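You operate a simulated robot arm through the tools that you are given. There is no shell and no other tool. Be economical: measure what you need, move in short steps, check, and stop when the job is done.

The job below is to be done with a simulated robot arm. You get a single attempt, and the scene is never put back.

## Task
Clamp the loose brown wheel in the cart's jig, grease its hub, then free it again.
Fine: grey brush, back in the grease tin; the wheel stays on the jig; leave the other wheels. Set down upright: grey brush. A coat counts when it lies all over at full strength: go over it till it gets no stronger.

It is judged by the outcome, as a careful person would: the job done as asked, and still so three seconds after it is handed in. It fails if anything else is knocked over, pushed out of place, dropped, spilled or broken.

## Robot
A 7-joint arm with a two-finger parallel gripper, fixed in place. Base frame: the origin is at the foot of the arm, x ahead of it, y to its left, z up. Readings come in cm, rad, newtons and seconds.
With the tool pointing down near the work surface it reaches from about 12 to 64 cm from the base axis. Its first joint turns from -1.152 to 1.152 rad. Payload 2.4 kg.
Tool frame: the origin (TCP) lies between the finger pads and is the grasp point; the fingertips stand 3 cm ahead of it; z points along the fingers, y is the line along which they close. The gripper opens to 9.4 cm. The fingers are 2.8 cm wide and 1 cm thick; the gripper's body (5 by 9.6 cm) begins 5.5 cm behind the TCP.
Orientation is that of the tool frame in the base frame, as [roll, pitch, yaw] about the fixed x, y, z axes, in that order (R = Rz(yaw) Ry(pitch) Rx(roll)). With the fingers straight down and closing along the base's y, the tool's x points along the base's -x, its y along +y and its z along -z.

## Interface
- The arm moves only by the tool send_rows. Its argument "targets" is a list that holds one entry, the list of rows, each a list of 7 numbers: the shift along the tool's x, y, z in cm, then the turn, a rotation vector about the tool's x, y, z in rad, then the finger opening in cm, from 0 to 9.4. In form: [[[x, y, z, ax, ay, az, fingers], ...]]. A call has 1 to 8 rows; each row shifts and turns the commanded pose from where the row before left it, along the tool's axes as they then stand. A row lasts 0.2 s, in which the tool goes at most 5 cm and 0.15 rad; a call with a longer step from one row to the next is refused whole, and so is a gripper value outside its range. A pose out of reach is approached as far as the arm can. The call stops where the force on the tool passes 50 N (or 10 N more than at its start, if that is more) or the arm is blocked; 0.2 s more then pass. The fingers move at their own pace (about 15.3 cm/s each) and stop on an object; they squeeze with about 27 N. The grip force told is the motor's: it shows also when the fingers shut on nothing. Time passes only in rows, and 0.2 s behind the last, so rows that do not move let the fingers close. The reply holds the time, the measured pose of the TCP, the force on the tool along the base axes, the opening and the grip force, in the units named above and with some noise, with the torque about the TCP (base axes, N m) and any sound that the robot's microphone picked up, and new pictures: "pictures" is both (left out), scene, wrist or none.
- Cameras (640 x 400 px; columns grow to the right, rows downward): "scene" is fixed at [1.46, 47.94, 143.68]; the picture's right is [-0.86, -0.51, 0.00], its down [-0.34, 0.57, -0.75] and it looks along [0.38, -0.64, -0.67] (base axes); focal length 364 px, centre (320, 200). "wrist" rides on the gripper at [7.6, 1.4, -10.3] in the tool frame; the picture's right is [-0.18, 0.98, 0.00], its down [-0.75, -0.14, -0.64] and it looks along [-0.63, -0.12, 0.77] (tool axes); focal length 243 px, centre (320, 200).
- pixel_to_xyz(camera, pixels): for up to 12 pixels [column, row] of the newest picture of that camera ("zoom" is the newest enlarged one), the place [x, y, z] in the base frame of the surface seen there, good to about 0.2 cm, but the place of the scene camera against the robot may be out by one fixed shift of up to 1.8 cm in any direction. It takes no simulated time.
- inspect(camera, box): a new picture of the part [left, top, right, bottom] of that camera's present view, enlarged. It takes no simulated time.
- finish_job(): hands the job in; it is judged then, once.

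Work in short steps. Measure before you move; look again where a grasp or a placing could have gone wrong, and mend it. You have 80 turns and 200 pictures in all, those below and enlarged ones among them. Open the gripper and draw the arm clear of the work before you hand the job in, unless the task says otherwise; then end with one line.

The tools are called after "Call:" as name(argument=value, ...) on one line, values as JSON. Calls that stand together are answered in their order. send_rows: Moves the arm, as the interface text tells. Its arguments: {"type":"object","properties":{"targets":{"type":"array","items":{"type":"array","items":{"type":"array","items":{"type":"number"}}}},"pictures":{"type":"string","enum":["both","scene","wrist","none"]}},"required":["targets"]} The other tools are called the same way: pixel_to_xyz (camera, pixels) gives the place of the surface under pixels of a picture; inspect (camera, box) takes an enlarged picture of a part of a camera's view; finish_job () hands the job in.

At the start:

```text
clock: 0.0
tool_pos: [39.41, 8.43, 94.48]
tool_rot: [3.14, 0.003, -3.141]
wrist_force: [-0.5, -0.1, 0.0]
torque: [-0.03, -0.03, -0.02]
gripper_width: 9.37
gripper_force: 0.1
```

scene: 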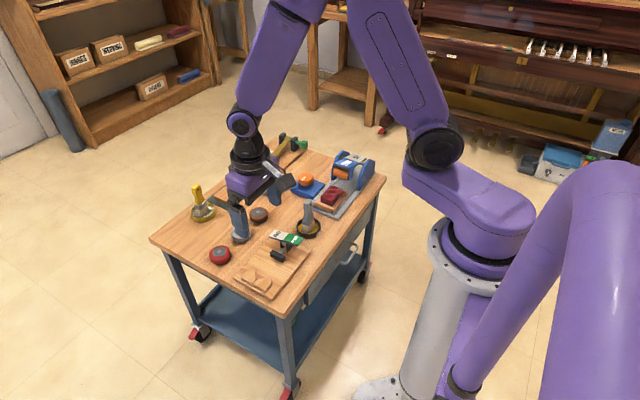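
wrist: 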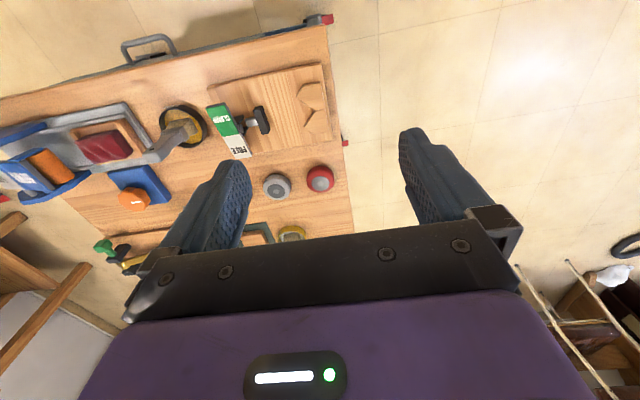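

The cart carries several items near the scene centre; I enlarge both views to tell wheels, jig, and brushes apart.

Call:
inspect(camera="scene", box=[140, 120, 400, 310])

Call:
inspect(camera="wrist", box=[0, 20, 360, 270])

```text
2.11 times, centred on (270, 215) of scene
```

zoom: 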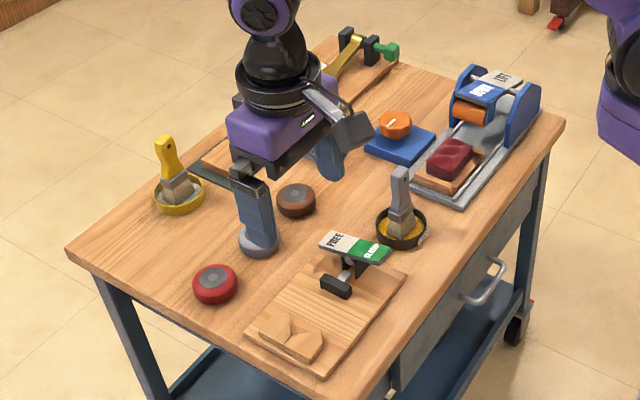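

```text
1.60 times, centred on (180, 145) of wrist
```

zoom: 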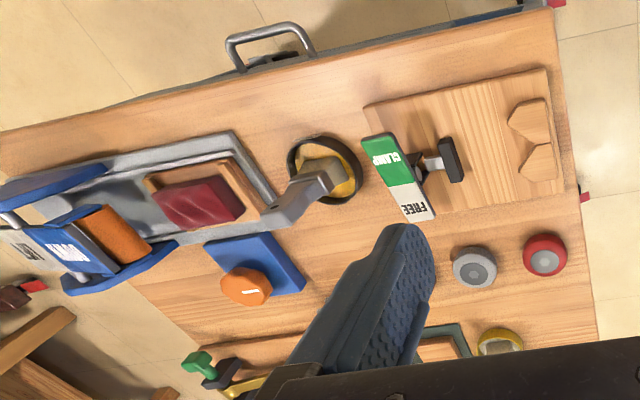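

I measure the main items in both pictures (wrist for accuracy).

Call:
pixel_to_xyz(camera="wrist", pixels=[[277, 186], [320, 179], [312, 100], [313, 124], [226, 120], [239, 146], [265, 119], [187, 124], [270, 160], [213, 82], [322, 67], [240, 122]])

Call:
pixel_to_xyz(camera="scene", pixels=[[259, 214], [220, 254], [239, 235], [308, 206], [304, 228], [285, 237], [275, 256], [250, 273], [263, 278], [202, 205], [197, 187], [290, 210]])

```text
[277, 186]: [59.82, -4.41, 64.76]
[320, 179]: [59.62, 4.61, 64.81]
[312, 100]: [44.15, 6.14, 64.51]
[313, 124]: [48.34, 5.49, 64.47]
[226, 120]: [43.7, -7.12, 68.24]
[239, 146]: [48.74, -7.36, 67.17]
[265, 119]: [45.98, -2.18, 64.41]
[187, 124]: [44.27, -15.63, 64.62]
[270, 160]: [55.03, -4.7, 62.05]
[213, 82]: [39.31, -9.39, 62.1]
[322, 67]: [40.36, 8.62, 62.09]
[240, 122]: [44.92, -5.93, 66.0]
```

```text
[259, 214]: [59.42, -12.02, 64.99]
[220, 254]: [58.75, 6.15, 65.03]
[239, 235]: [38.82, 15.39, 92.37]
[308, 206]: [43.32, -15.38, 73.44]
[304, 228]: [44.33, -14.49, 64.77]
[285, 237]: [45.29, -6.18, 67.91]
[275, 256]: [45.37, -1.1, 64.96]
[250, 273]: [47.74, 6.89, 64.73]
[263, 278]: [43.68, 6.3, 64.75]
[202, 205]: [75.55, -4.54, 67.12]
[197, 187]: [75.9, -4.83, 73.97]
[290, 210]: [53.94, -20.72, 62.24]
```

Table top is z≈62; the jig is at x≈44–48, y≈−8..7. I move back and lower for a close wrist view of the jig and its lever.

Call:
send_rows(targets=[[[3, -2, 3, 0, 0, 0, 9.4], [3, -2, 3, 0, 0, 0, 9.4], [3, -2, 3, 0, 0, 0, 9.4], [2, -1, 2, 0, 0, 0, 9.4]]])

```text
clock: 1.0
tool_pos: [28.33, 1.17, 83.33]
tool_rot: [3.141, 0.002, -3.14]
wrist_force: [0.1, 0.1, -0.2]
torque: [0.02, 0.0, -0.03]
gripper_width: 9.41
gripper_force: 0.1
```

scene: 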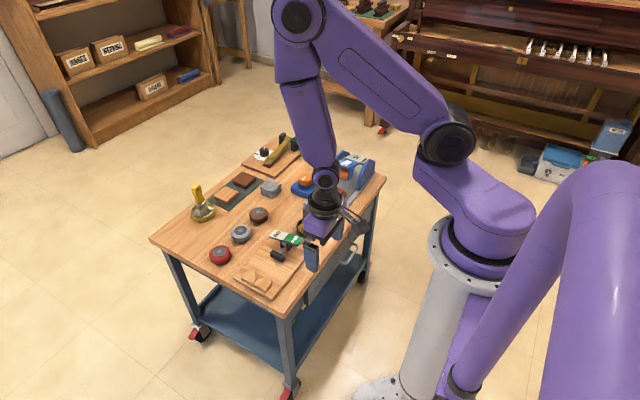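
wrist: 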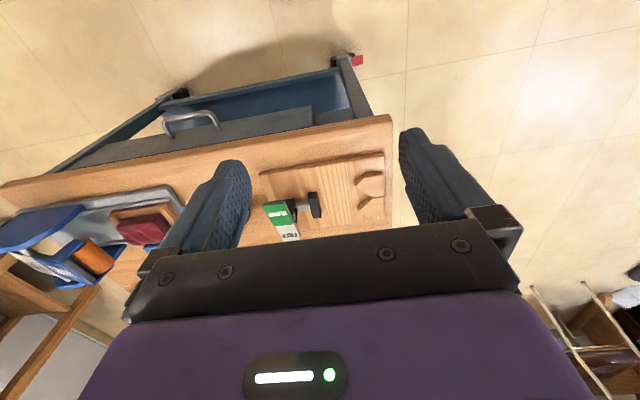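

Call:
inspect(camera="wrist", box=[230, 140, 410, 250])

Call:
inspect(camera="scene", box=[190, 190, 330, 310])

```text
3.56 times, centred on (320, 195) of wrist
```

zoom: 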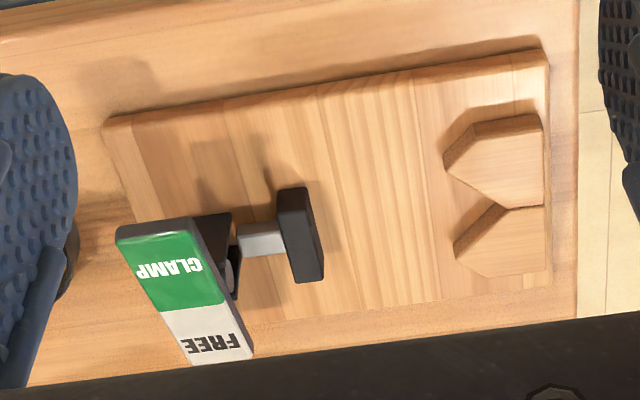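

```text
3.33 times, centred on (260, 250) of scene
```

zoom: 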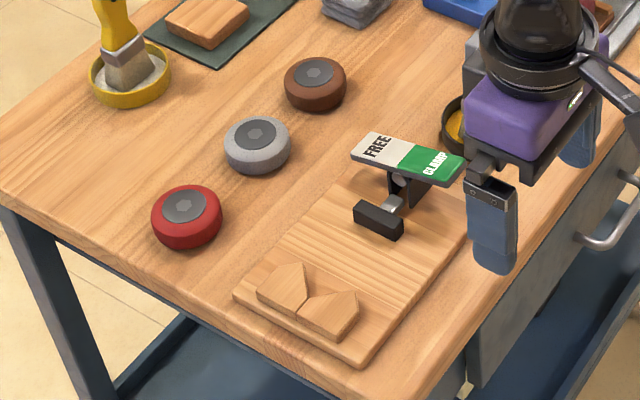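

The lever is a rocker: pressing the green CLAMP end clamps, the white FREE end frees. I measure the jig from the zoomed wrist picture, then the wheels.

Call:
inspect(camera="wrist", box=[230, 140, 410, 250])

Call:
pixel_to_xyz(camera="zoom", pixels=[[160, 240], [185, 280], [215, 340], [135, 235], [301, 195], [318, 270], [446, 160], [500, 205], [460, 245], [542, 120], [400, 200], [545, 60]])

```text
3.56 times, centred on (320, 195) of wrist
```

zoom: 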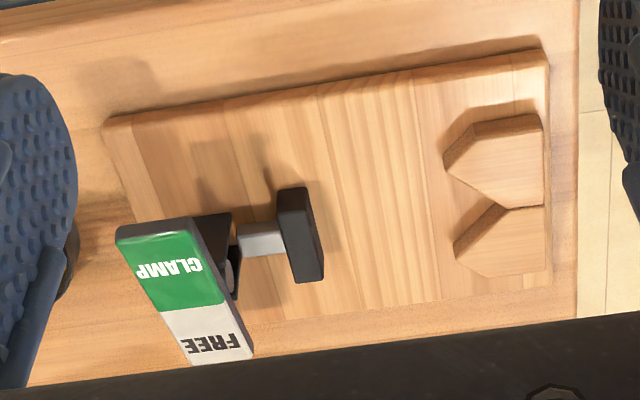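

```text
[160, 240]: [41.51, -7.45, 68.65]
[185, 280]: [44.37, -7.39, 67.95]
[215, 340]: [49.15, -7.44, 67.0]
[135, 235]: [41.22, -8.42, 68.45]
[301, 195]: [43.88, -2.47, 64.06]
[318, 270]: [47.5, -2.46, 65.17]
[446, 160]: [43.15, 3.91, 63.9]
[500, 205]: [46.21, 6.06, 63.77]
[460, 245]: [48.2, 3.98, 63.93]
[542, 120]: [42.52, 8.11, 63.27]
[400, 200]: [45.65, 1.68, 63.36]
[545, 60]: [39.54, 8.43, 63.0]
```

Jig is axis-aligned: V apex ≈(45.8, 6.1), pad face y≈−2.4, board top ≈63.1. I'll swing out over the wheels while turning the tool 90° so fingers close along x (camera then looks toward −y).

Call:
send_rows(targets=[[[-3.75, 0, 0, 0, 0, 0.15, 9.4], [-3.71, 0.56, 0, 0, 0, 0.15, 9.4], [-3.58, 1.11, 0, 0, 0, 0.15, 9.4], [-3.38, 1.63, 0, 0, 0, 0.15, 9.4], [-3.09, 2.12, 0, 0, 0, 0.15, 9.4], [-2.75, 2.56, 0, 0, 0, 0.15, 9.4], [-2.33, 2.94, 0, 0, 0, 0.15, 9.4], [-1.87, 3.25, 0, 0, 0, 0.15, 9.4]]], pictures="none")

Call:
send_rows(targets=[[[0, 0, 0, 0, 0, 0.15, 9.4], [0, 0, 0, 0, 0, 0.15, 9.4], [0, 0, 3, 0, 0, 0.0708, 9.4]]])

```text
clock: 2.8
tool_pos: [58.52, 1.21, 83.36]
tool_rot: [3.141, 0.0, 1.937]
wrist_force: [-0.2, -0.4, 0.7]
torque: [-0.01, 0.0, -0.03]
gripper_width: 9.39
gripper_force: 0.0
```

```text
clock: 3.6
tool_pos: [58.54, 1.37, 80.4]
tool_rot: [3.141, 0.0, 1.568]
wrist_force: [-0.6, 0.3, -0.5]
torque: [-0.02, 0.0, 0.02]
gripper_width: 9.4
gripper_force: 0.0
```

scene: 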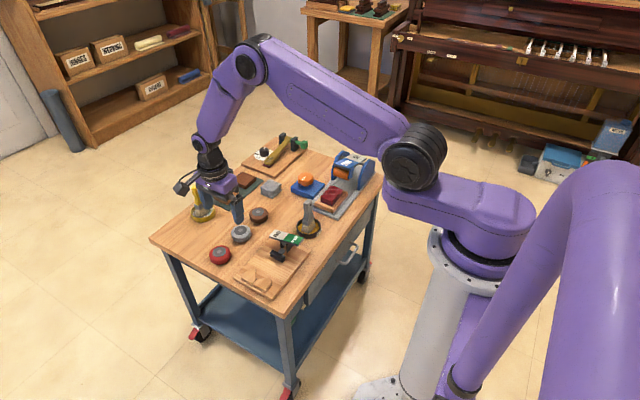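
wrist: 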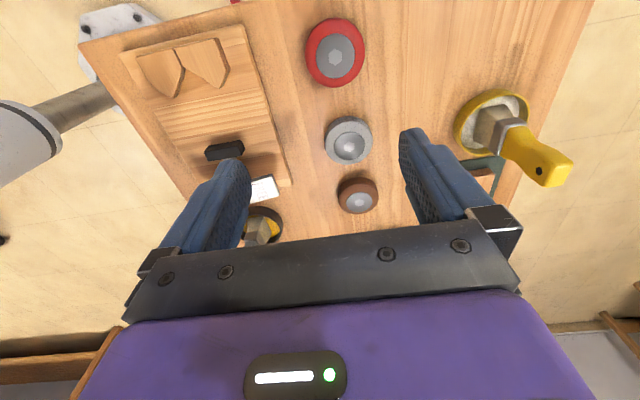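

The brown wheel is at wrist (358,196); I enlarge and measure its hub and rim.

Call:
inspect(camera="wrist", box=[300, 100, 420, 230])

Call:
pixel_to_xyz(camera="wrist", pixels=[[359, 202], [340, 193], [377, 192], [358, 182], [358, 178], [350, 146], [331, 148], [371, 140], [336, 57], [380, 175], [330, 192], [358, 213]])

```text
3.08 times, centred on (360, 165) of wrist
```

zoom: 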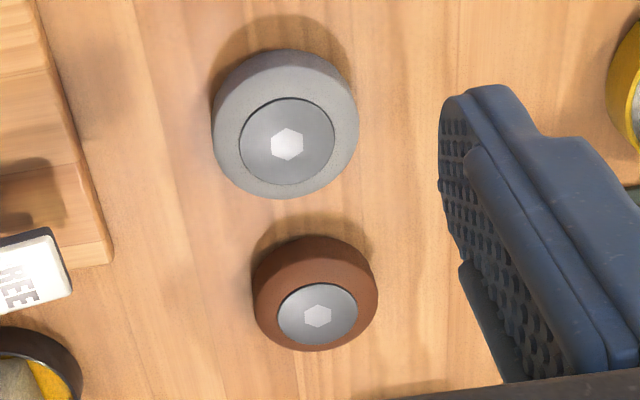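

```text
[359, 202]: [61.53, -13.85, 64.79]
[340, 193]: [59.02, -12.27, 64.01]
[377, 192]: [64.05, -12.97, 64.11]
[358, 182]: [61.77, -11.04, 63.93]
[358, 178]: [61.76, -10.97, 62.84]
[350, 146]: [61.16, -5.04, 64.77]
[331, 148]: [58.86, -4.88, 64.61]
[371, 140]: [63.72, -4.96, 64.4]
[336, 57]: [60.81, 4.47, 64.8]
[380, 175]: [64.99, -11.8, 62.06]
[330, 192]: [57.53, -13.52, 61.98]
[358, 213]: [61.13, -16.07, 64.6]
```

Wheel readings differ ~1 cm in x from the first picture, so I cross-check with the jig in this view before trusting it.

Call:
inspect(camera="wrist", box=[80, 0, 300, 220])

Call:
pixel_to_xyz(camera="wrist", pixels=[[265, 186], [268, 196], [225, 149], [208, 152], [242, 146], [180, 98], [224, 88], [291, 184], [240, 24], [336, 57], [350, 146]])

Call:
pixel_to_xyz(camera="scene", pixels=[[220, 254], [241, 232], [259, 213], [285, 237]])

```text
1.82 times, centred on (190, 110) of wrist
```

zoom: 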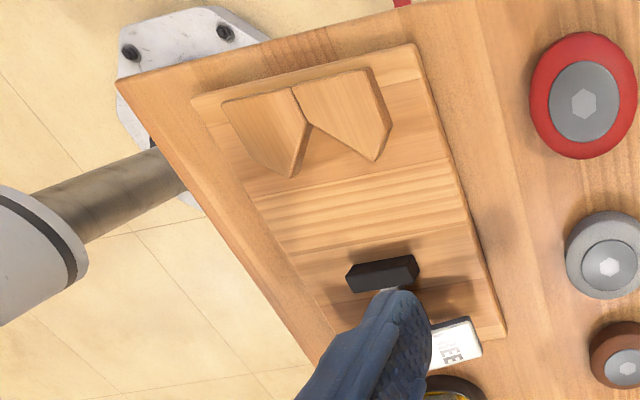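

```text
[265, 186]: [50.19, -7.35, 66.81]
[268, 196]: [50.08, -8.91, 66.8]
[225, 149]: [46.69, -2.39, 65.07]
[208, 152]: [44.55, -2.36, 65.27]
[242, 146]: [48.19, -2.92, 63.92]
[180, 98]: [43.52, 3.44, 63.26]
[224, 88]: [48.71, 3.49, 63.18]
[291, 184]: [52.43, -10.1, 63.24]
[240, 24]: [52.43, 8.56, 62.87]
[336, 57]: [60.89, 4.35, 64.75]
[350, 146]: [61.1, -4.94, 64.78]
```

```text
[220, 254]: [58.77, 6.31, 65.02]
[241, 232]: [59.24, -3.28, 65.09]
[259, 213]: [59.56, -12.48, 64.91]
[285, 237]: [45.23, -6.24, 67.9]
```

The wrist view has a small lateral bias (~0.5 cm); wheel should be about (61, −13.7), Ø5. I move above it at z≈73 and re-check relative to the fingers.

Call:
send_rows(targets=[[[-3.8, 0.6, 1.5, 0, 0, 0, 9.4], [-3.8, 0.6, 2, 0, 0, 0, 9.4], [-3.8, 0.6, 2, 0, 0, 0, 9.4], [-3.7, 0.6, 1.9, 0, 0, 0, 9.4]]])

```text
clock: 4.6
tool_pos: [60.78, -13.72, 73.11]
tool_rot: [3.141, -0.001, 1.571]
wrist_force: [0.2, -0.9, -0.1]
torque: [-0.01, 0.01, 0.01]
gripper_width: 9.39
gripper_force: 0.1
```

scene: 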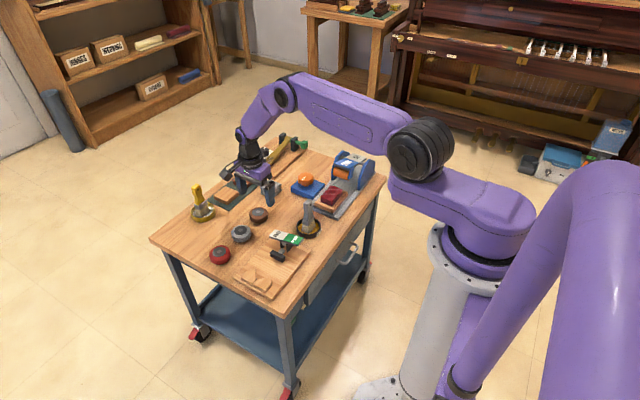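
wrist: 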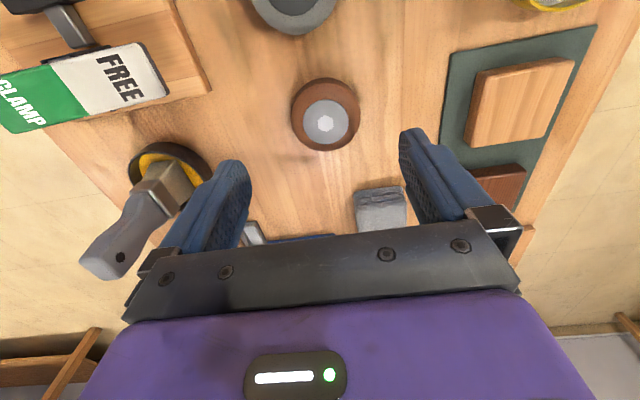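

Call:
pixel_to_xyz(camera="wrist", pixels=[[325, 123], [292, 110], [359, 108], [325, 80], [325, 150], [380, 195], [382, 225], [165, 165], [120, 257], [118, 75], [30, 95], [70, 28]])

Call:
inspect(camera="wrist", box=[60, 130, 260, 290])

```text
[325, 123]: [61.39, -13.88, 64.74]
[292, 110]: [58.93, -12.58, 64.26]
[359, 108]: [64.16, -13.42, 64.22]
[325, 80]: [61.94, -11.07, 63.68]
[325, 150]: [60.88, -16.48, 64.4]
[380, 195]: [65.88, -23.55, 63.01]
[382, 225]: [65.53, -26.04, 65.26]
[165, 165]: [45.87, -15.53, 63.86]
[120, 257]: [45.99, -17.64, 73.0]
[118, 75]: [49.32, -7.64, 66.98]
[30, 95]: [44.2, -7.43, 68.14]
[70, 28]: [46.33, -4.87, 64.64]
```

```text
2.50 times, centred on (160, 210) of wrist
```

zoom: 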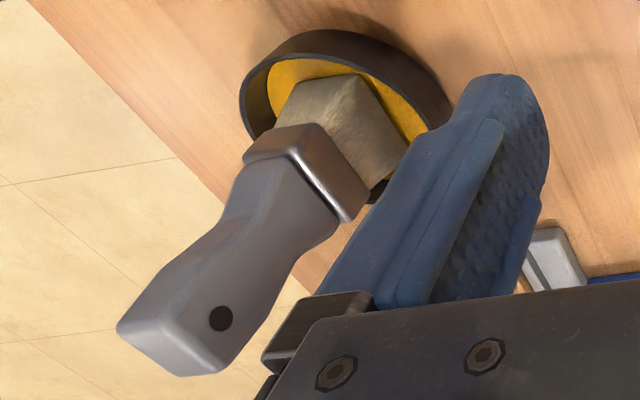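

Wheel centre (61.4, −13.8). I nudge +0.5 in x, descend to TCP z≈65.8, and stop still open to check.

Call:
send_rows(targets=[[[-0.1, 0.5, 2.5, 0, 0, 0, 9.4], [0, 0, 2.5, 0, 0, 0, 9.4], [0, 0, 2.3, 0, 0, 0, 9.4], [0, 0, 0, 0, 0, 0, 9.4]]], pictures="wrist")

```text
clock: 5.6
tool_pos: [61.37, -13.94, 65.81]
tool_rot: [3.14, 0.001, 1.572]
wrist_force: [0.0, -0.3, -0.2]
torque: [0.01, 0.02, -0.01]
gripper_width: 9.4
gripper_force: 0.1
```

wrist: 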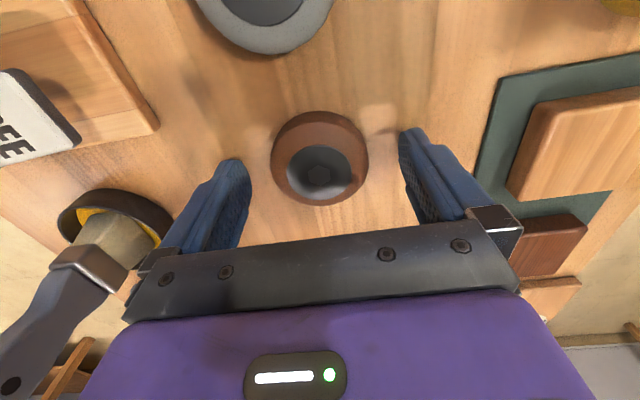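

The wheel is centred between the fingers. I close on it.

Call:
send_rows(targets=[[[0, 0, 0, 0, 0, 0, 4.5], [0, 0, 0, 0, 0, 0, 4], [0, 0, 0, 0, 0, 0, 4], [0, 0, -1.5, 0, 0, 0, 4], [0, 0, -2, 0, 0, 0, 4]]], pictures="wrist")

```text
clock: 6.8
tool_pos: [61.5, -13.96, 69.34]
tool_rot: [3.14, -0.001, 1.573]
wrist_force: [-0.3, -0.9, -1.9]
torque: [-0.02, -0.01, -0.01]
gripper_width: 5.68
gripper_force: 26.8
```

wrist: 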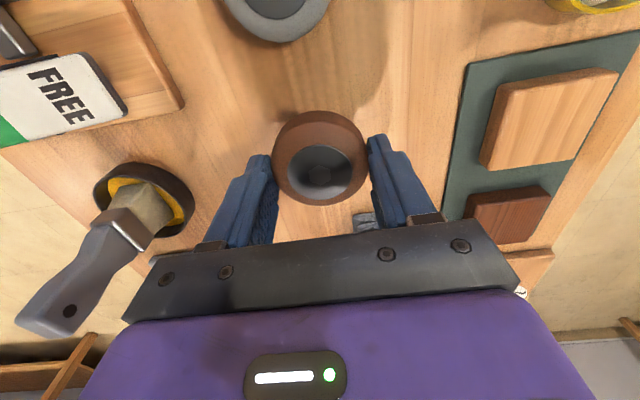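

Held (Ø5.7). I lift and carry it over the jig to (45.8, 1.5) for a check before lowering.

Call:
send_rows(targets=[[[0, 0, -3.5, 0, 0, 0, 4], [0, 0, -3.5, 0, 0, 0, 4], [2.57, -2.62, 0, 0, 0, 0, 4], [2.57, -2.62, 0, 0, 0, 0, 4], [2.57, -2.62, 0, 0, 0, 0, 4], [2.57, -2.62, 0, 0, 0, 0, 4], [2.57, -2.62, 0, 0, 0, 0, 4], [2.57, -2.62, 0, 0, 0, 0, 4]]], pictures="none")

Call:
send_rows(targets=[[[0, 0, 3, 0, 0, 0, 4], [0, 0, 2, 0, 0, 0, 4]]])

```text
clock: 8.6
tool_pos: [45.66, 1.59, 76.12]
tool_rot: [3.136, -0.001, 1.571]
wrist_force: [-0.4, -0.7, -1.9]
torque: [0.0, 0.02, 0.01]
gripper_width: 5.68
gripper_force: 27.0
```

```text
clock: 9.2
tool_pos: [45.54, 1.58, 71.18]
tool_rot: [3.139, 0.001, 1.57]
wrist_force: [0.2, 0.3, -1.7]
torque: [0.01, 0.03, -0.02]
gripper_width: 5.65
gripper_force: 27.0
```

scene: 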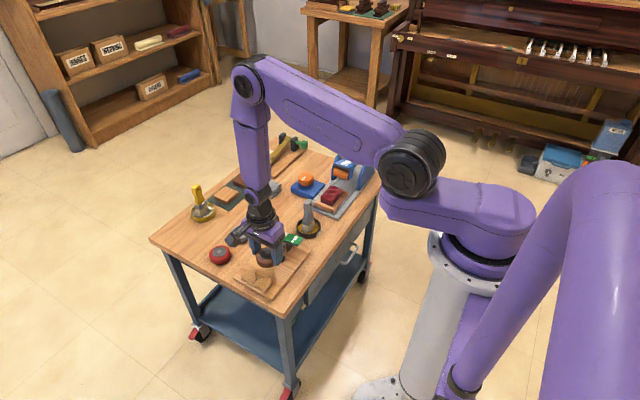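
wrist: 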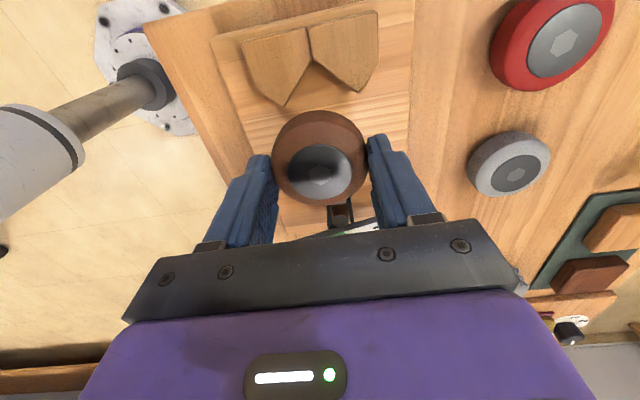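

The wheel hangs above the board; I measure V tips, apex and hub here for alignment.

Call:
pixel_to_xyz(camera="wrist", pixels=[[285, 103], [360, 89], [313, 63], [320, 173], [243, 41], [376, 13], [331, 207], [350, 207], [320, 115]])

Call:
inspect(camera="wrist", box=[200, 0, 440, 240])

```text
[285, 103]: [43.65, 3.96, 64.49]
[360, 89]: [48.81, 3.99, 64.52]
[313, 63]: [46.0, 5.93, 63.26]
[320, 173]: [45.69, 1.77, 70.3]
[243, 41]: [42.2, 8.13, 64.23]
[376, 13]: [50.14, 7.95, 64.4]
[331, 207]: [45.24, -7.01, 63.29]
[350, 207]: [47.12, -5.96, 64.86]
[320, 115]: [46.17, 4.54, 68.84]
```

```text
1.67 times, centred on (320, 120) of wrist
```

zoom: 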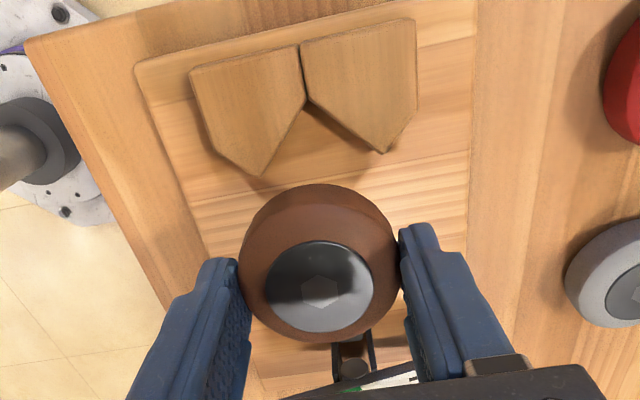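

V centre is x≈46.1, so I shift +0.5 cm in x and lower to the board (contact expected at TCP z≈67.0).

Call:
send_rows(targets=[[[0, 0.5, 2, 0, 0, 0, 4], [0, 0, 1.7, 0, 0, 0, 4], [0, 0, 0.25, 0, 0, 0, 4], [0, 0, 0.15, 0, 0, 0, 4], [0, 0, 0, 0, 0, 0, 4]]], pictures="wrist")

```text
clock: 10.4
tool_pos: [46.2, 1.54, 67.18]
tool_rot: [3.139, 0.001, 1.572]
wrist_force: [0.4, -0.3, -1.7]
torque: [0.04, 0.04, 0.01]
gripper_width: 5.66
gripper_force: 27.4
```

wrist: 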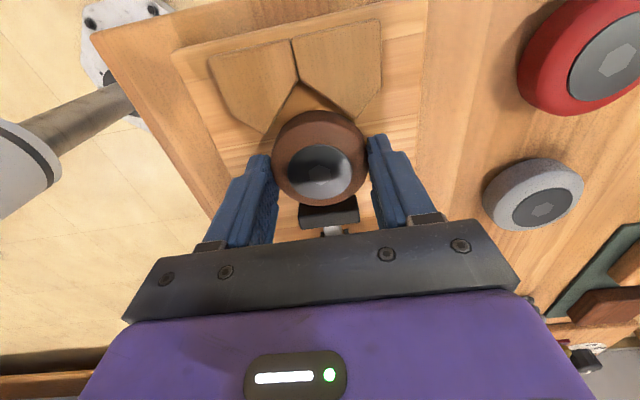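

No contact yet (force still −1.7). I lower in 0.1 cm steps until the board takes the wheel.

Call:
send_rows(targets=[[[0, 0, 0.1, 0, 0, 0, 4], [0, 0, 0.1, 0, 0, 0, 4], [0, 0, 0.1, 0, 0, 0, 4], [0, 0, 0, 0, 0, 0, 4]]], pictures="none")

```text
clock: 11.4
tool_pos: [46.25, 1.49, 67.04]
tool_rot: [3.139, 0.0, 1.571]
wrist_force: [-8.0, 0.5, 46.6]
torque: [0.07, 0.37, 0.11]
gripper_width: 5.71
gripper_force: 27.2
```

Contact. I ease back 0.2 cm to relieve the load, then open.

Call:
send_rows(targets=[[[0, 0, -0.2, 0, 0, 0, 4], [0, 0, 0, 0, 0, 0, 4], [0, 0, 0, 0, 0, 0, 7.2], [0, 0, 0, 0, 0, 0, 7.2], [0, 0, 0, 0, 0, 0, 7.2]]], pictures="wrist")

```text
clock: 12.6
tool_pos: [46.25, 1.5, 67.12]
tool_rot: [3.14, 0.001, 1.573]
wrist_force: [0.3, 0.1, -0.4]
torque: [0.0, 0.06, -0.01]
gripper_width: 7.21
gripper_force: 0.0
```

wrist: 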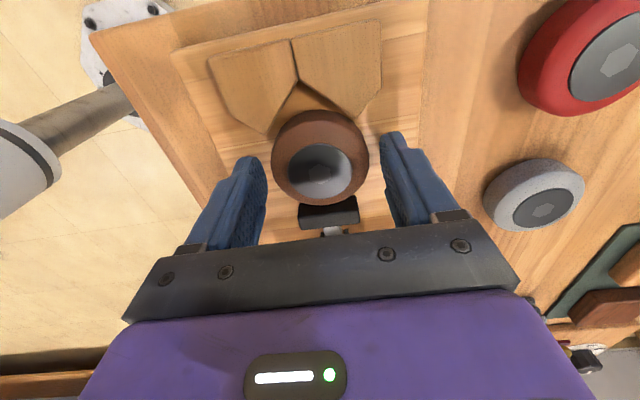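

Wheel sits on the jig, upright. I rise, close the fingers, and move above the CLAMP end (≈42.3, −7.5).

Call:
send_rows(targets=[[[0, 0, -3, 0, 0, 0, 7.2], [0, 0, -4, 0, 0, 0, 7.2], [0, 0, -3, 0, 0, 0, 4], [-3, -1.3, 0, 0, 0, 0, 0], [-3, -1.3, 0, 0, 0, 0, 0], [-3, -1.3, 0, 0, 0, 0, 0], [0, 0, 2, 0, 0, 0, 0]]])

```text
clock: 14.2
tool_pos: [42.11, -7.52, 75.14]
tool_rot: [3.14, 0.0, 1.57]
wrist_force: [-0.2, 0.0, -0.5]
torque: [0.0, -0.01, -0.02]
gripper_width: 0.0
gripper_force: 26.7
```

scene: 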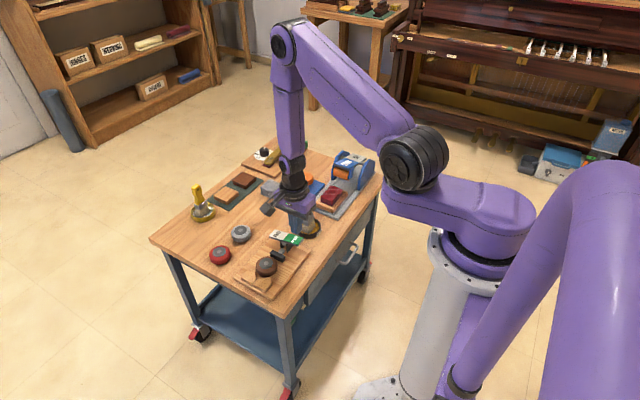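
wrist: 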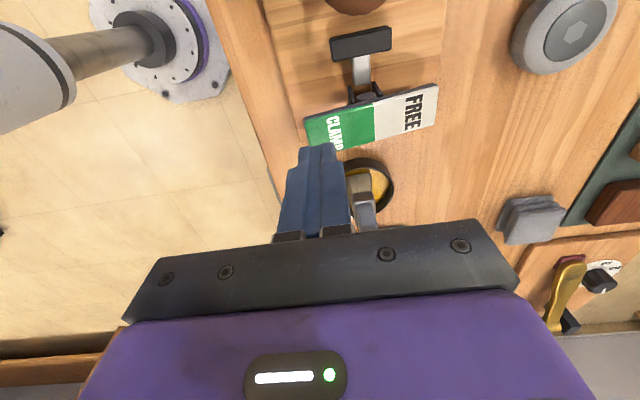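

The fingertip appears near the CLAMP end; I measure the plate here to be sure of the contact point.

Call:
pixel_to_xyz(camera="wrist", pixels=[[305, 120], [315, 130], [345, 125], [405, 110], [436, 85], [435, 122], [372, 120], [318, 147], [361, 40]])

Call:
inspect(camera="wrist", box=[260, 60, 460, 240])

```text
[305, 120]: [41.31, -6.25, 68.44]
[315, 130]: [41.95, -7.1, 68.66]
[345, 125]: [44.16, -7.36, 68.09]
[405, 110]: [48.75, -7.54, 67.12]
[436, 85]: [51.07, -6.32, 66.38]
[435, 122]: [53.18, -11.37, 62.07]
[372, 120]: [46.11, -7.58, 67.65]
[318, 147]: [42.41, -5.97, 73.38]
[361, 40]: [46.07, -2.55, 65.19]
```

```text
2.22 times, centred on (360, 150) of wrist
```

zoom: 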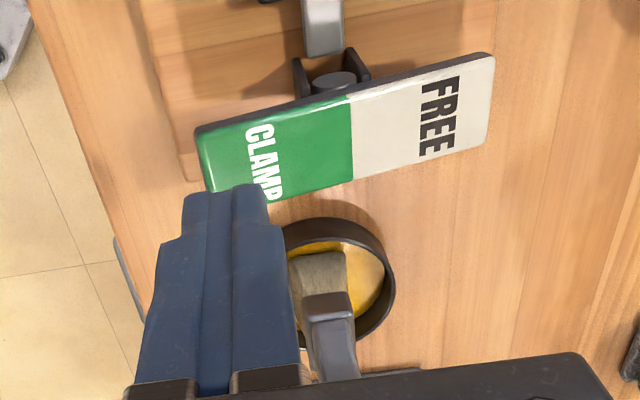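

Plate spans x 41.2–51 around pivot x≈46.1; pressing at x≈42.6. I descend slowly onto it.

Call:
send_rows(targets=[[[0, 0.5, 1.5, 0, 0, 0, 0], [0, 0, 1.6, 0, 0, 0, 0], [0, 0, 0.5, 0, 0, 0, 0], [0, 0, 0.5, 0, 0, 0, 0], [0, 0, 0.4, 0, 0, 0, 0], [0, 0, 0.4, 0, 0, 0, 0], [0, 0, 0.3, 0, 0, 0, 0]]])

```text
clock: 15.8
tool_pos: [42.88, -7.31, 70.18]
tool_rot: [3.141, -0.002, 1.57]
wrist_force: [-5.0, 0.9, 23.5]
torque: [0.0, -0.05, -0.01]
gripper_width: 0.0
gripper_force: 26.4
stopped in row 7: the force on the tool passed its limit at 62 N (the readings are from after the stop); the commanded pose is now the measured one
```

scene: 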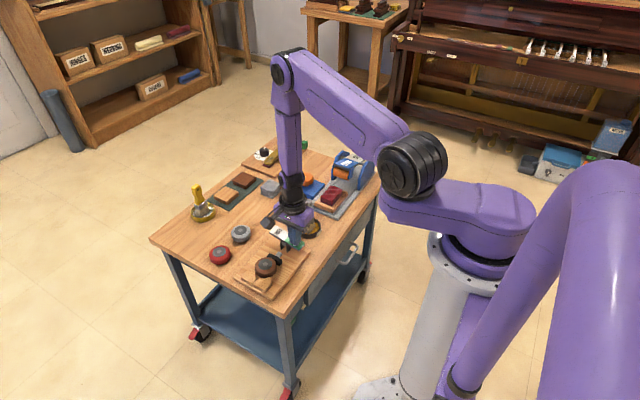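
wrist: 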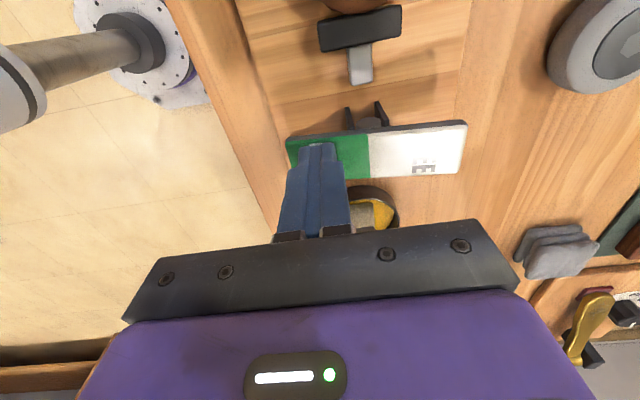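

The plate tipped and reached its stop, and the pad extended. I lift and back off in +y/back to view the wheel in the jig.

Call:
send_rows(targets=[[[0, 0, -4, 0, 0, 0, 0], [3, 1, -4, 0, 0, 0, 0], [4, 1, 0, 0, 0, 0, 0], [4, 1, 0, 0, 0, 0, 0]]])

```text
refused: row 2 steps farther than a row can; nothing moved
```

Step too long; resend with smaller rows.

Call:
send_rows(targets=[[[0, 0, -4, 0, 0, 0, 0], [2, 1, -4, 0, 0, 0, 0], [4, 1, 0, 0, 0, 0, 0], [4, 1, 0, 0, 0, 0, 0]]])

```text
clock: 16.8
tool_pos: [46.04, 2.36, 78.05]
tool_rot: [3.138, -0.002, 1.57]
wrist_force: [-0.4, 1.0, 0.0]
torque: [-0.01, -0.01, -0.01]
gripper_width: 0.0
gripper_force: 26.5
```

scene: 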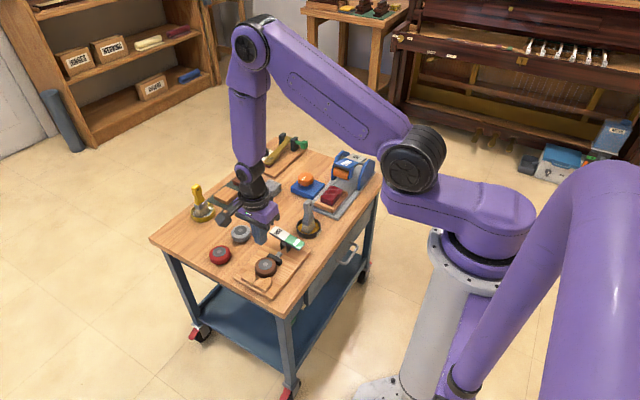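
wrist: 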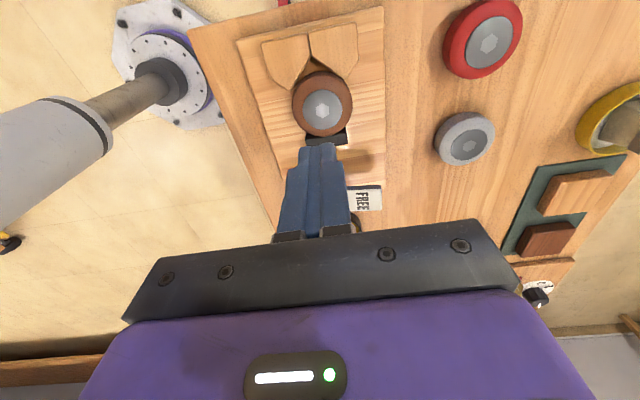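

Call:
inspect(camera="wrist", box=[220, 10, 420, 220])

Call:
inspect(camera="scene", box=[200, 190, 340, 310])

Call:
pixel_to_xyz(camera="wrist", pixels=[[322, 108], [367, 197], [323, 80], [298, 112], [347, 108], [343, 68]])

```text
1.90 times, centred on (320, 115) of wrist
```

zoom: 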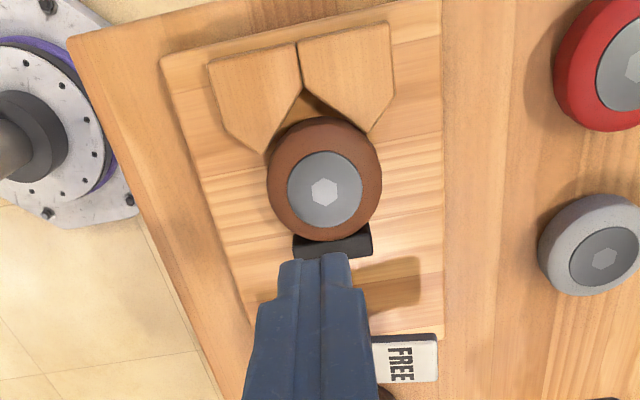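

```text
3.33 times, centred on (270, 250) of scene
```

zoom: 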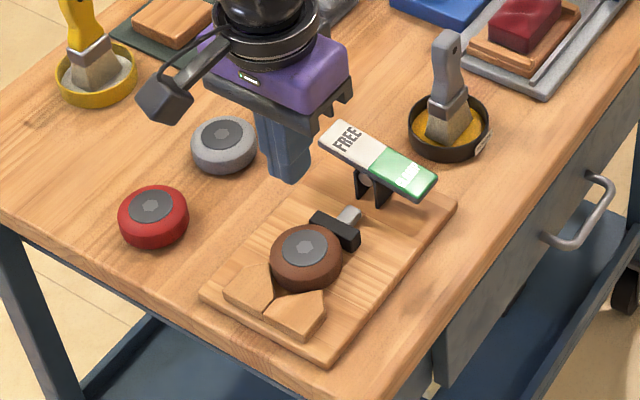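

```text
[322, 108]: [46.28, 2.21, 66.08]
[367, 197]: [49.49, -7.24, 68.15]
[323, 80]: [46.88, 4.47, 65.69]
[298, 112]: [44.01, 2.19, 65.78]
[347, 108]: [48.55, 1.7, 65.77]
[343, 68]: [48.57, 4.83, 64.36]
```

Clamped: wheel against V and pad, hub at ≈(46.2, 2.2, 66). Next I view the grey brush from above with open fingers.

Call:
send_rows(targets=[[[-2, 0, -3, 0, 0, 0, 4], [-3, 0, -3, 0, 0, 0, 9.4], [-2.5, 0, 0, 0, 0, 0, 9.4], [0, 0, 0, 0, 0, 0, 9.4]]], pictures="wrist")

Call:
inspect(camera="wrist", box=[230, 40, 430, 240])

```text
clock: 17.8
tool_pos: [45.72, -5.27, 83.91]
tool_rot: [3.139, -0.001, 1.571]
wrist_force: [0.0, -0.4, 0.5]
torque: [-0.01, 0.01, 0.02]
gripper_width: 9.41
gripper_force: 0.2
```

wrist: 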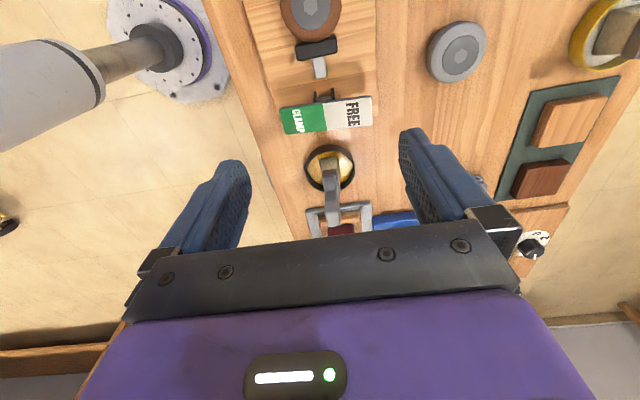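

```text
2.00 times, centred on (330, 140) of wrist
```

zoom: 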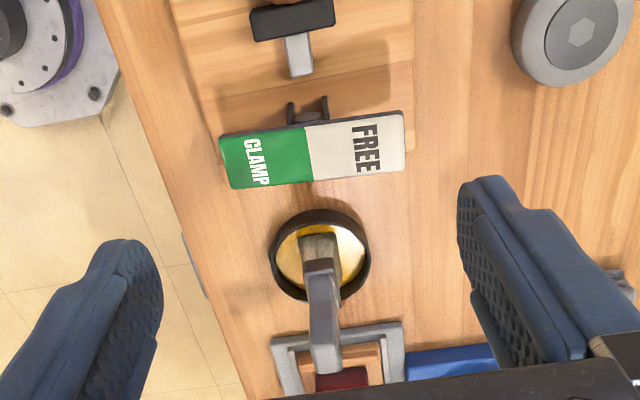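

The brush is thin along x from here, so the present closing direction suits. I measure the handle and tin.

Call:
pixel_to_xyz(camera="zoom", pixels=[[325, 355], [322, 290], [320, 265], [305, 270], [335, 267], [303, 240], [335, 237], [271, 260], [370, 255], [318, 212], [320, 298], [326, 372]])

Call:
inspect(camera="scene", box=[275, 190, 345, 250])

```text
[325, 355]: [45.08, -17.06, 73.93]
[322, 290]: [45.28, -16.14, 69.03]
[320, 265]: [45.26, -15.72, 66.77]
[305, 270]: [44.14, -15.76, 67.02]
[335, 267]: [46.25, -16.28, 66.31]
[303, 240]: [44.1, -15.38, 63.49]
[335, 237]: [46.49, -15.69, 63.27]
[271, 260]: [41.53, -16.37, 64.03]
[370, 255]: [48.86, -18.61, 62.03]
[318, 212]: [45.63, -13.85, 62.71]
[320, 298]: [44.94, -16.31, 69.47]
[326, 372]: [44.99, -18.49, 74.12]
```

```text
6.67 times, centred on (310, 220) of scene
```

zoom: 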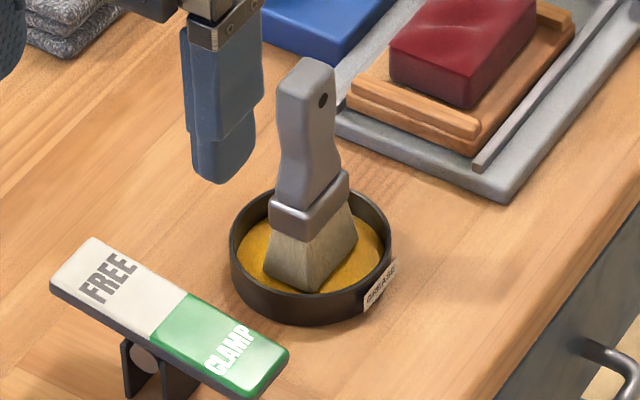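

Handle thin along x at ≈(45, −18), top z≈74. I move over it at height and check alignment.

Call:
send_rows(targets=[[[-4.2, -0.2, 0, 0, 0, 0, 7], [-4.2, -0.2, 0, 0, 0, 0, 7], [-4.2, -0.2, 1.5, 0, 0, 0, 7], [0, 0, 2.4, 0, 0, 0, 7], [0, 0, 0, 0, 0, 0, 7]]], pictures="wrist")

Call:
inspect(camera="wrist", box=[220, 40, 420, 240])

```text
clock: 19.0
tool_pos: [45.1, -17.67, 80.07]
tool_rot: [3.141, -0.001, 1.573]
wrist_force: [0.0, -0.2, 0.3]
torque: [-0.01, 0.0, -0.02]
gripper_width: 6.98
gripper_force: 0.0
```

wrist: 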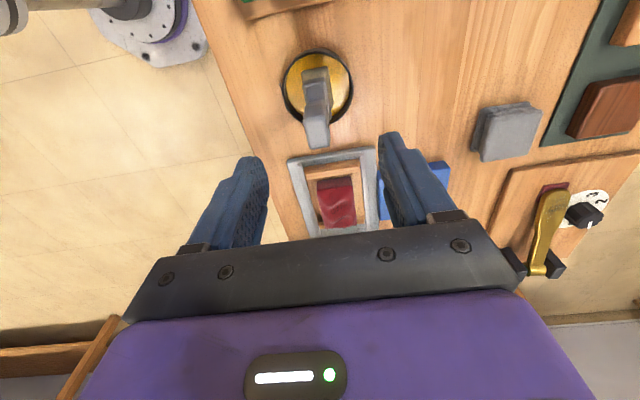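

```text
2.00 times, centred on (320, 140) of wrist
```

zoom: 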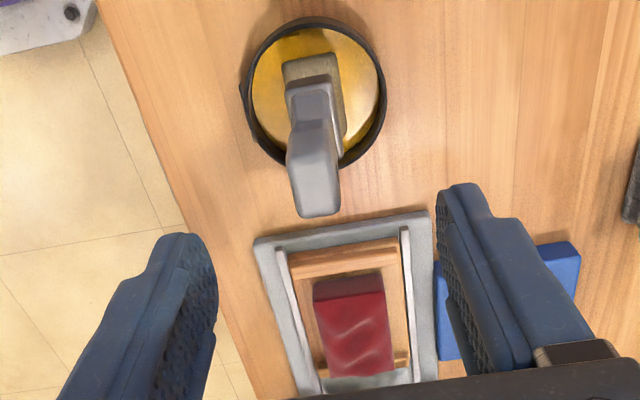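

Call:
pixel_to_xyz(camera="zoom", pixels=[[292, 165], [335, 162], [300, 212], [337, 207], [316, 190], [310, 125], [312, 90], [286, 65], [333, 55], [245, 95], [383, 75], [312, 20]])

```text
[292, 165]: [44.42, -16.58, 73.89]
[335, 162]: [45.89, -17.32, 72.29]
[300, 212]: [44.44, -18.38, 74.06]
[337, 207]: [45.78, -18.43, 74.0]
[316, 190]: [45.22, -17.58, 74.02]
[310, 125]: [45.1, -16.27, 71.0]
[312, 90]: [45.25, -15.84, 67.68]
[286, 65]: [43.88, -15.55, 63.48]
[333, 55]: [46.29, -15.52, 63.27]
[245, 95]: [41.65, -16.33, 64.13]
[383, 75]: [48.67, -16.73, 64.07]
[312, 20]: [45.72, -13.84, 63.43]
```

Handle centre (45.1, −17.45), yaw ≈0 — aligned. I descend to TCP z≈71.8 and close.

Call:
send_rows(targets=[[[0.2, 0, 3, 0, 0, 0, 6], [0, 0, 3, 0, 0, 0, 6], [0, 0, 2.3, 0, 0, 0, 6], [0, 0, 0, 0, 0, 0, 6], [0, 0, 0, 0, 0, 0, 1], [0, 0, 0, 0, 0, 0, 0.5], [0, 0, 0, 0, 0, 0, 0.5]]])

```text
clock: 20.6
tool_pos: [45.2, -17.27, 71.76]
tool_rot: [3.141, -0.003, 1.572]
wrist_force: [0.1, 0.5, 0.0]
torque: [0.01, 0.01, 0.02]
gripper_width: 2.1
gripper_force: 27.5
```

scene: 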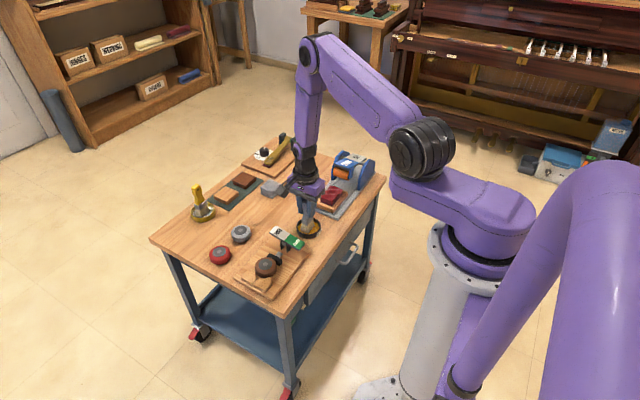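
wrist: 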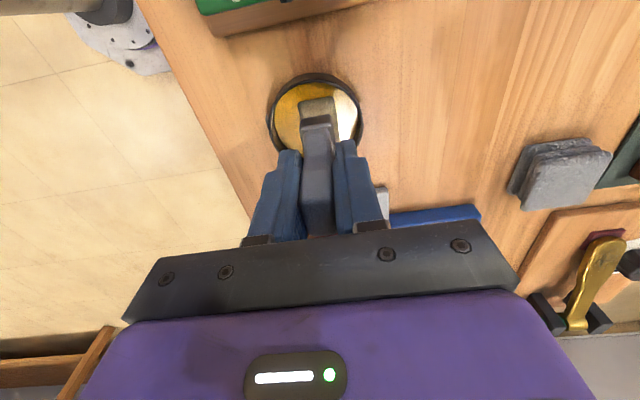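

Brush is held (2.1 cm). I lift it straight up to z≈81 and carry it over the hub.

Call:
send_rows(targets=[[[0, 0, -2, 0, 0, 0, 0.5], [0, 0, -3.5, 0, 0, 0, 0.5], [0, 0, -4, 0, 0, 0, 0.5], [3.5, 0, 0, 0, 0, 0, 0.5], [4, 0.2, 0, 0, 0, 0, 0.5], [4, 0.2, 0, 0, 0, 0, 0.5], [4, 0.3, 0, 0, 0, 0, 0.5], [4, 0.3, 0, 0, 0, 0, 0.5]]])

Call:
inspect(camera="scene", box=[210, 170, 350, 290])

Call:
inspect(camera="wrist", box=[200, 40, 440, 240])

```text
clock: 22.4
tool_pos: [46.48, 2.27, 81.46]
tool_rot: [3.141, -0.002, 1.57]
wrist_force: [-0.2, -0.7, -0.7]
torque: [-0.02, -0.04, 0.0]
gripper_width: 2.1
gripper_force: 27.0
```

scene: 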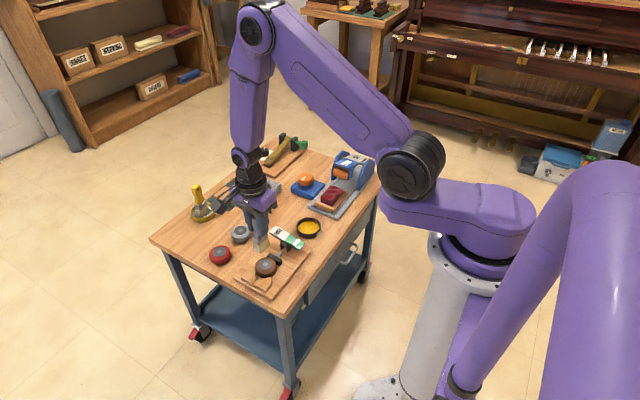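
wrist: 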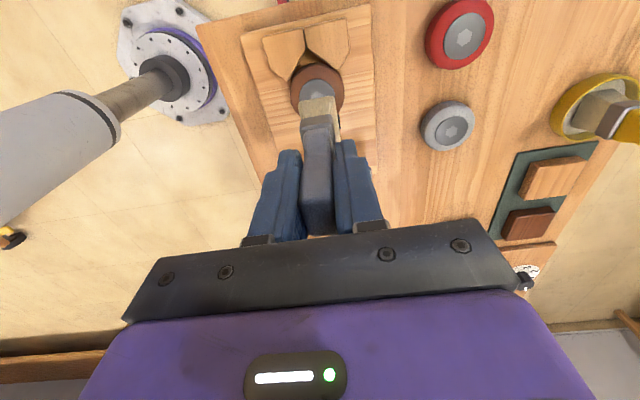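

```text
3.33 times, centred on (280, 230) of scene
```

zoom: 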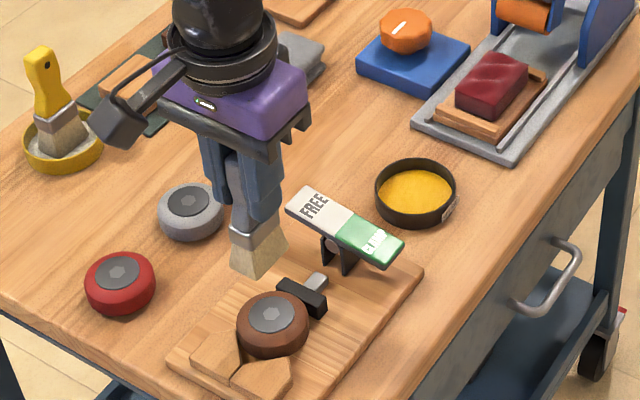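

```text
2.00 times, centred on (320, 140) of wrist
```

zoom: 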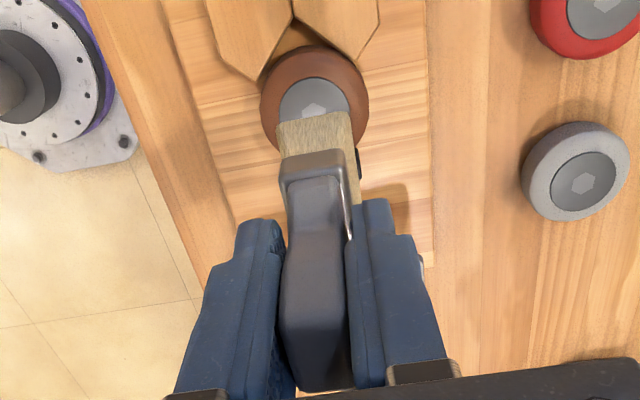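

Brush is over the hub. I lower in steps toward contact (expected TCP z≈75).

Call:
send_rows(targets=[[[0, -0.2, 3, 0, 0, 0, 0.5], [0, 0, 2.4, 0, 0, 0, 0.5], [0, 0, 0.4, 0, 0, 0, 0.5], [0, 0, 0.2, 0, 0, 0, 0.5], [0, 0, 0, 0, 0, 0, 0.5]]], pictures="wrist")

Call:
inspect(camera="wrist", box=[240, 60, 400, 200])

Call:
inspect(camera="scene", box=[230, 210, 320, 290])

```text
clock: 23.6
tool_pos: [46.05, 2.1, 75.4]
tool_rot: [3.14, -0.001, 1.571]
wrist_force: [-0.3, -0.1, -0.7]
torque: [-0.02, -0.01, 0.02]
gripper_width: 2.1
gripper_force: 27.1
```

wrist: 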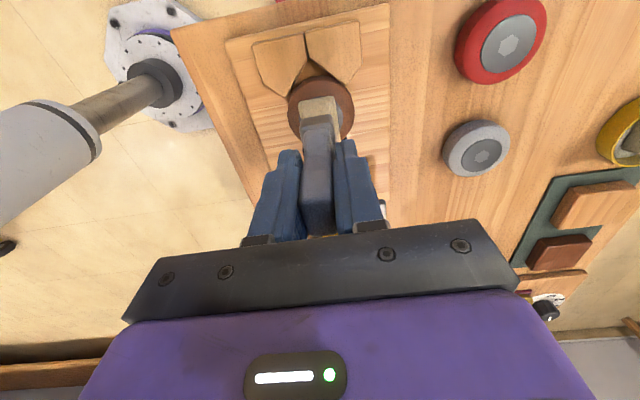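

```text
2.86 times, centred on (320, 130) of wrist
```

zoom: 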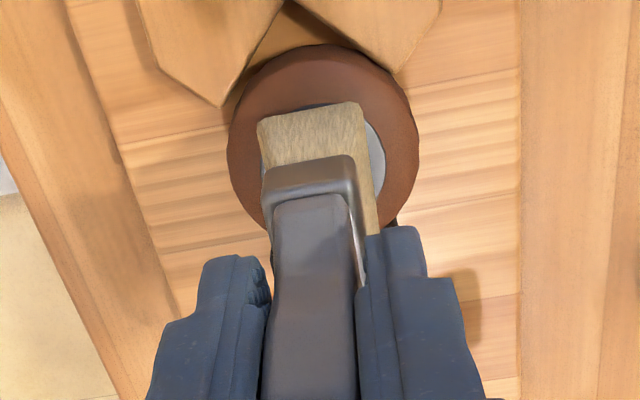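

```text
5.00 times, centred on (275, 250) of scene
```

zoom: 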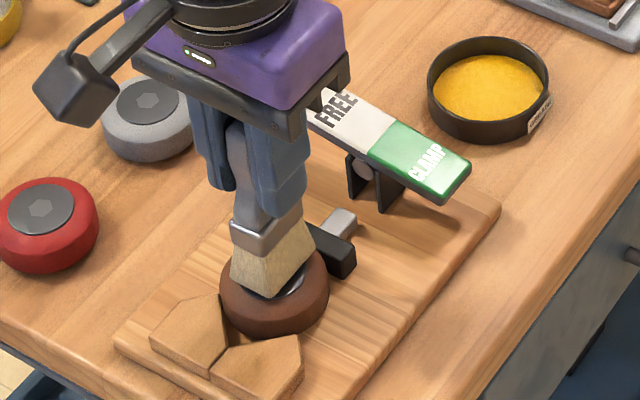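

Just above the hub, brush ~0.3 cm too far −x. I shift and lower in small steps to light contact.

Call:
send_rows(targets=[[[0, 0.3, 0.15, 0, 0, 0, 0.5], [0, 0, 0.15, 0, 0, 0, 0.5], [0, 0, 0.15, 0, 0, 0, 0.5], [0, 0, 0, 0, 0, 0, 0.5]]], pictures="none")

```text
clock: 24.6
tool_pos: [46.38, 2.15, 74.91]
tool_rot: [3.14, -0.001, 1.572]
wrist_force: [-2.2, 1.8, 18.8]
torque: [0.09, 0.3, -0.04]
gripper_width: 2.11
gripper_force: 26.8
```

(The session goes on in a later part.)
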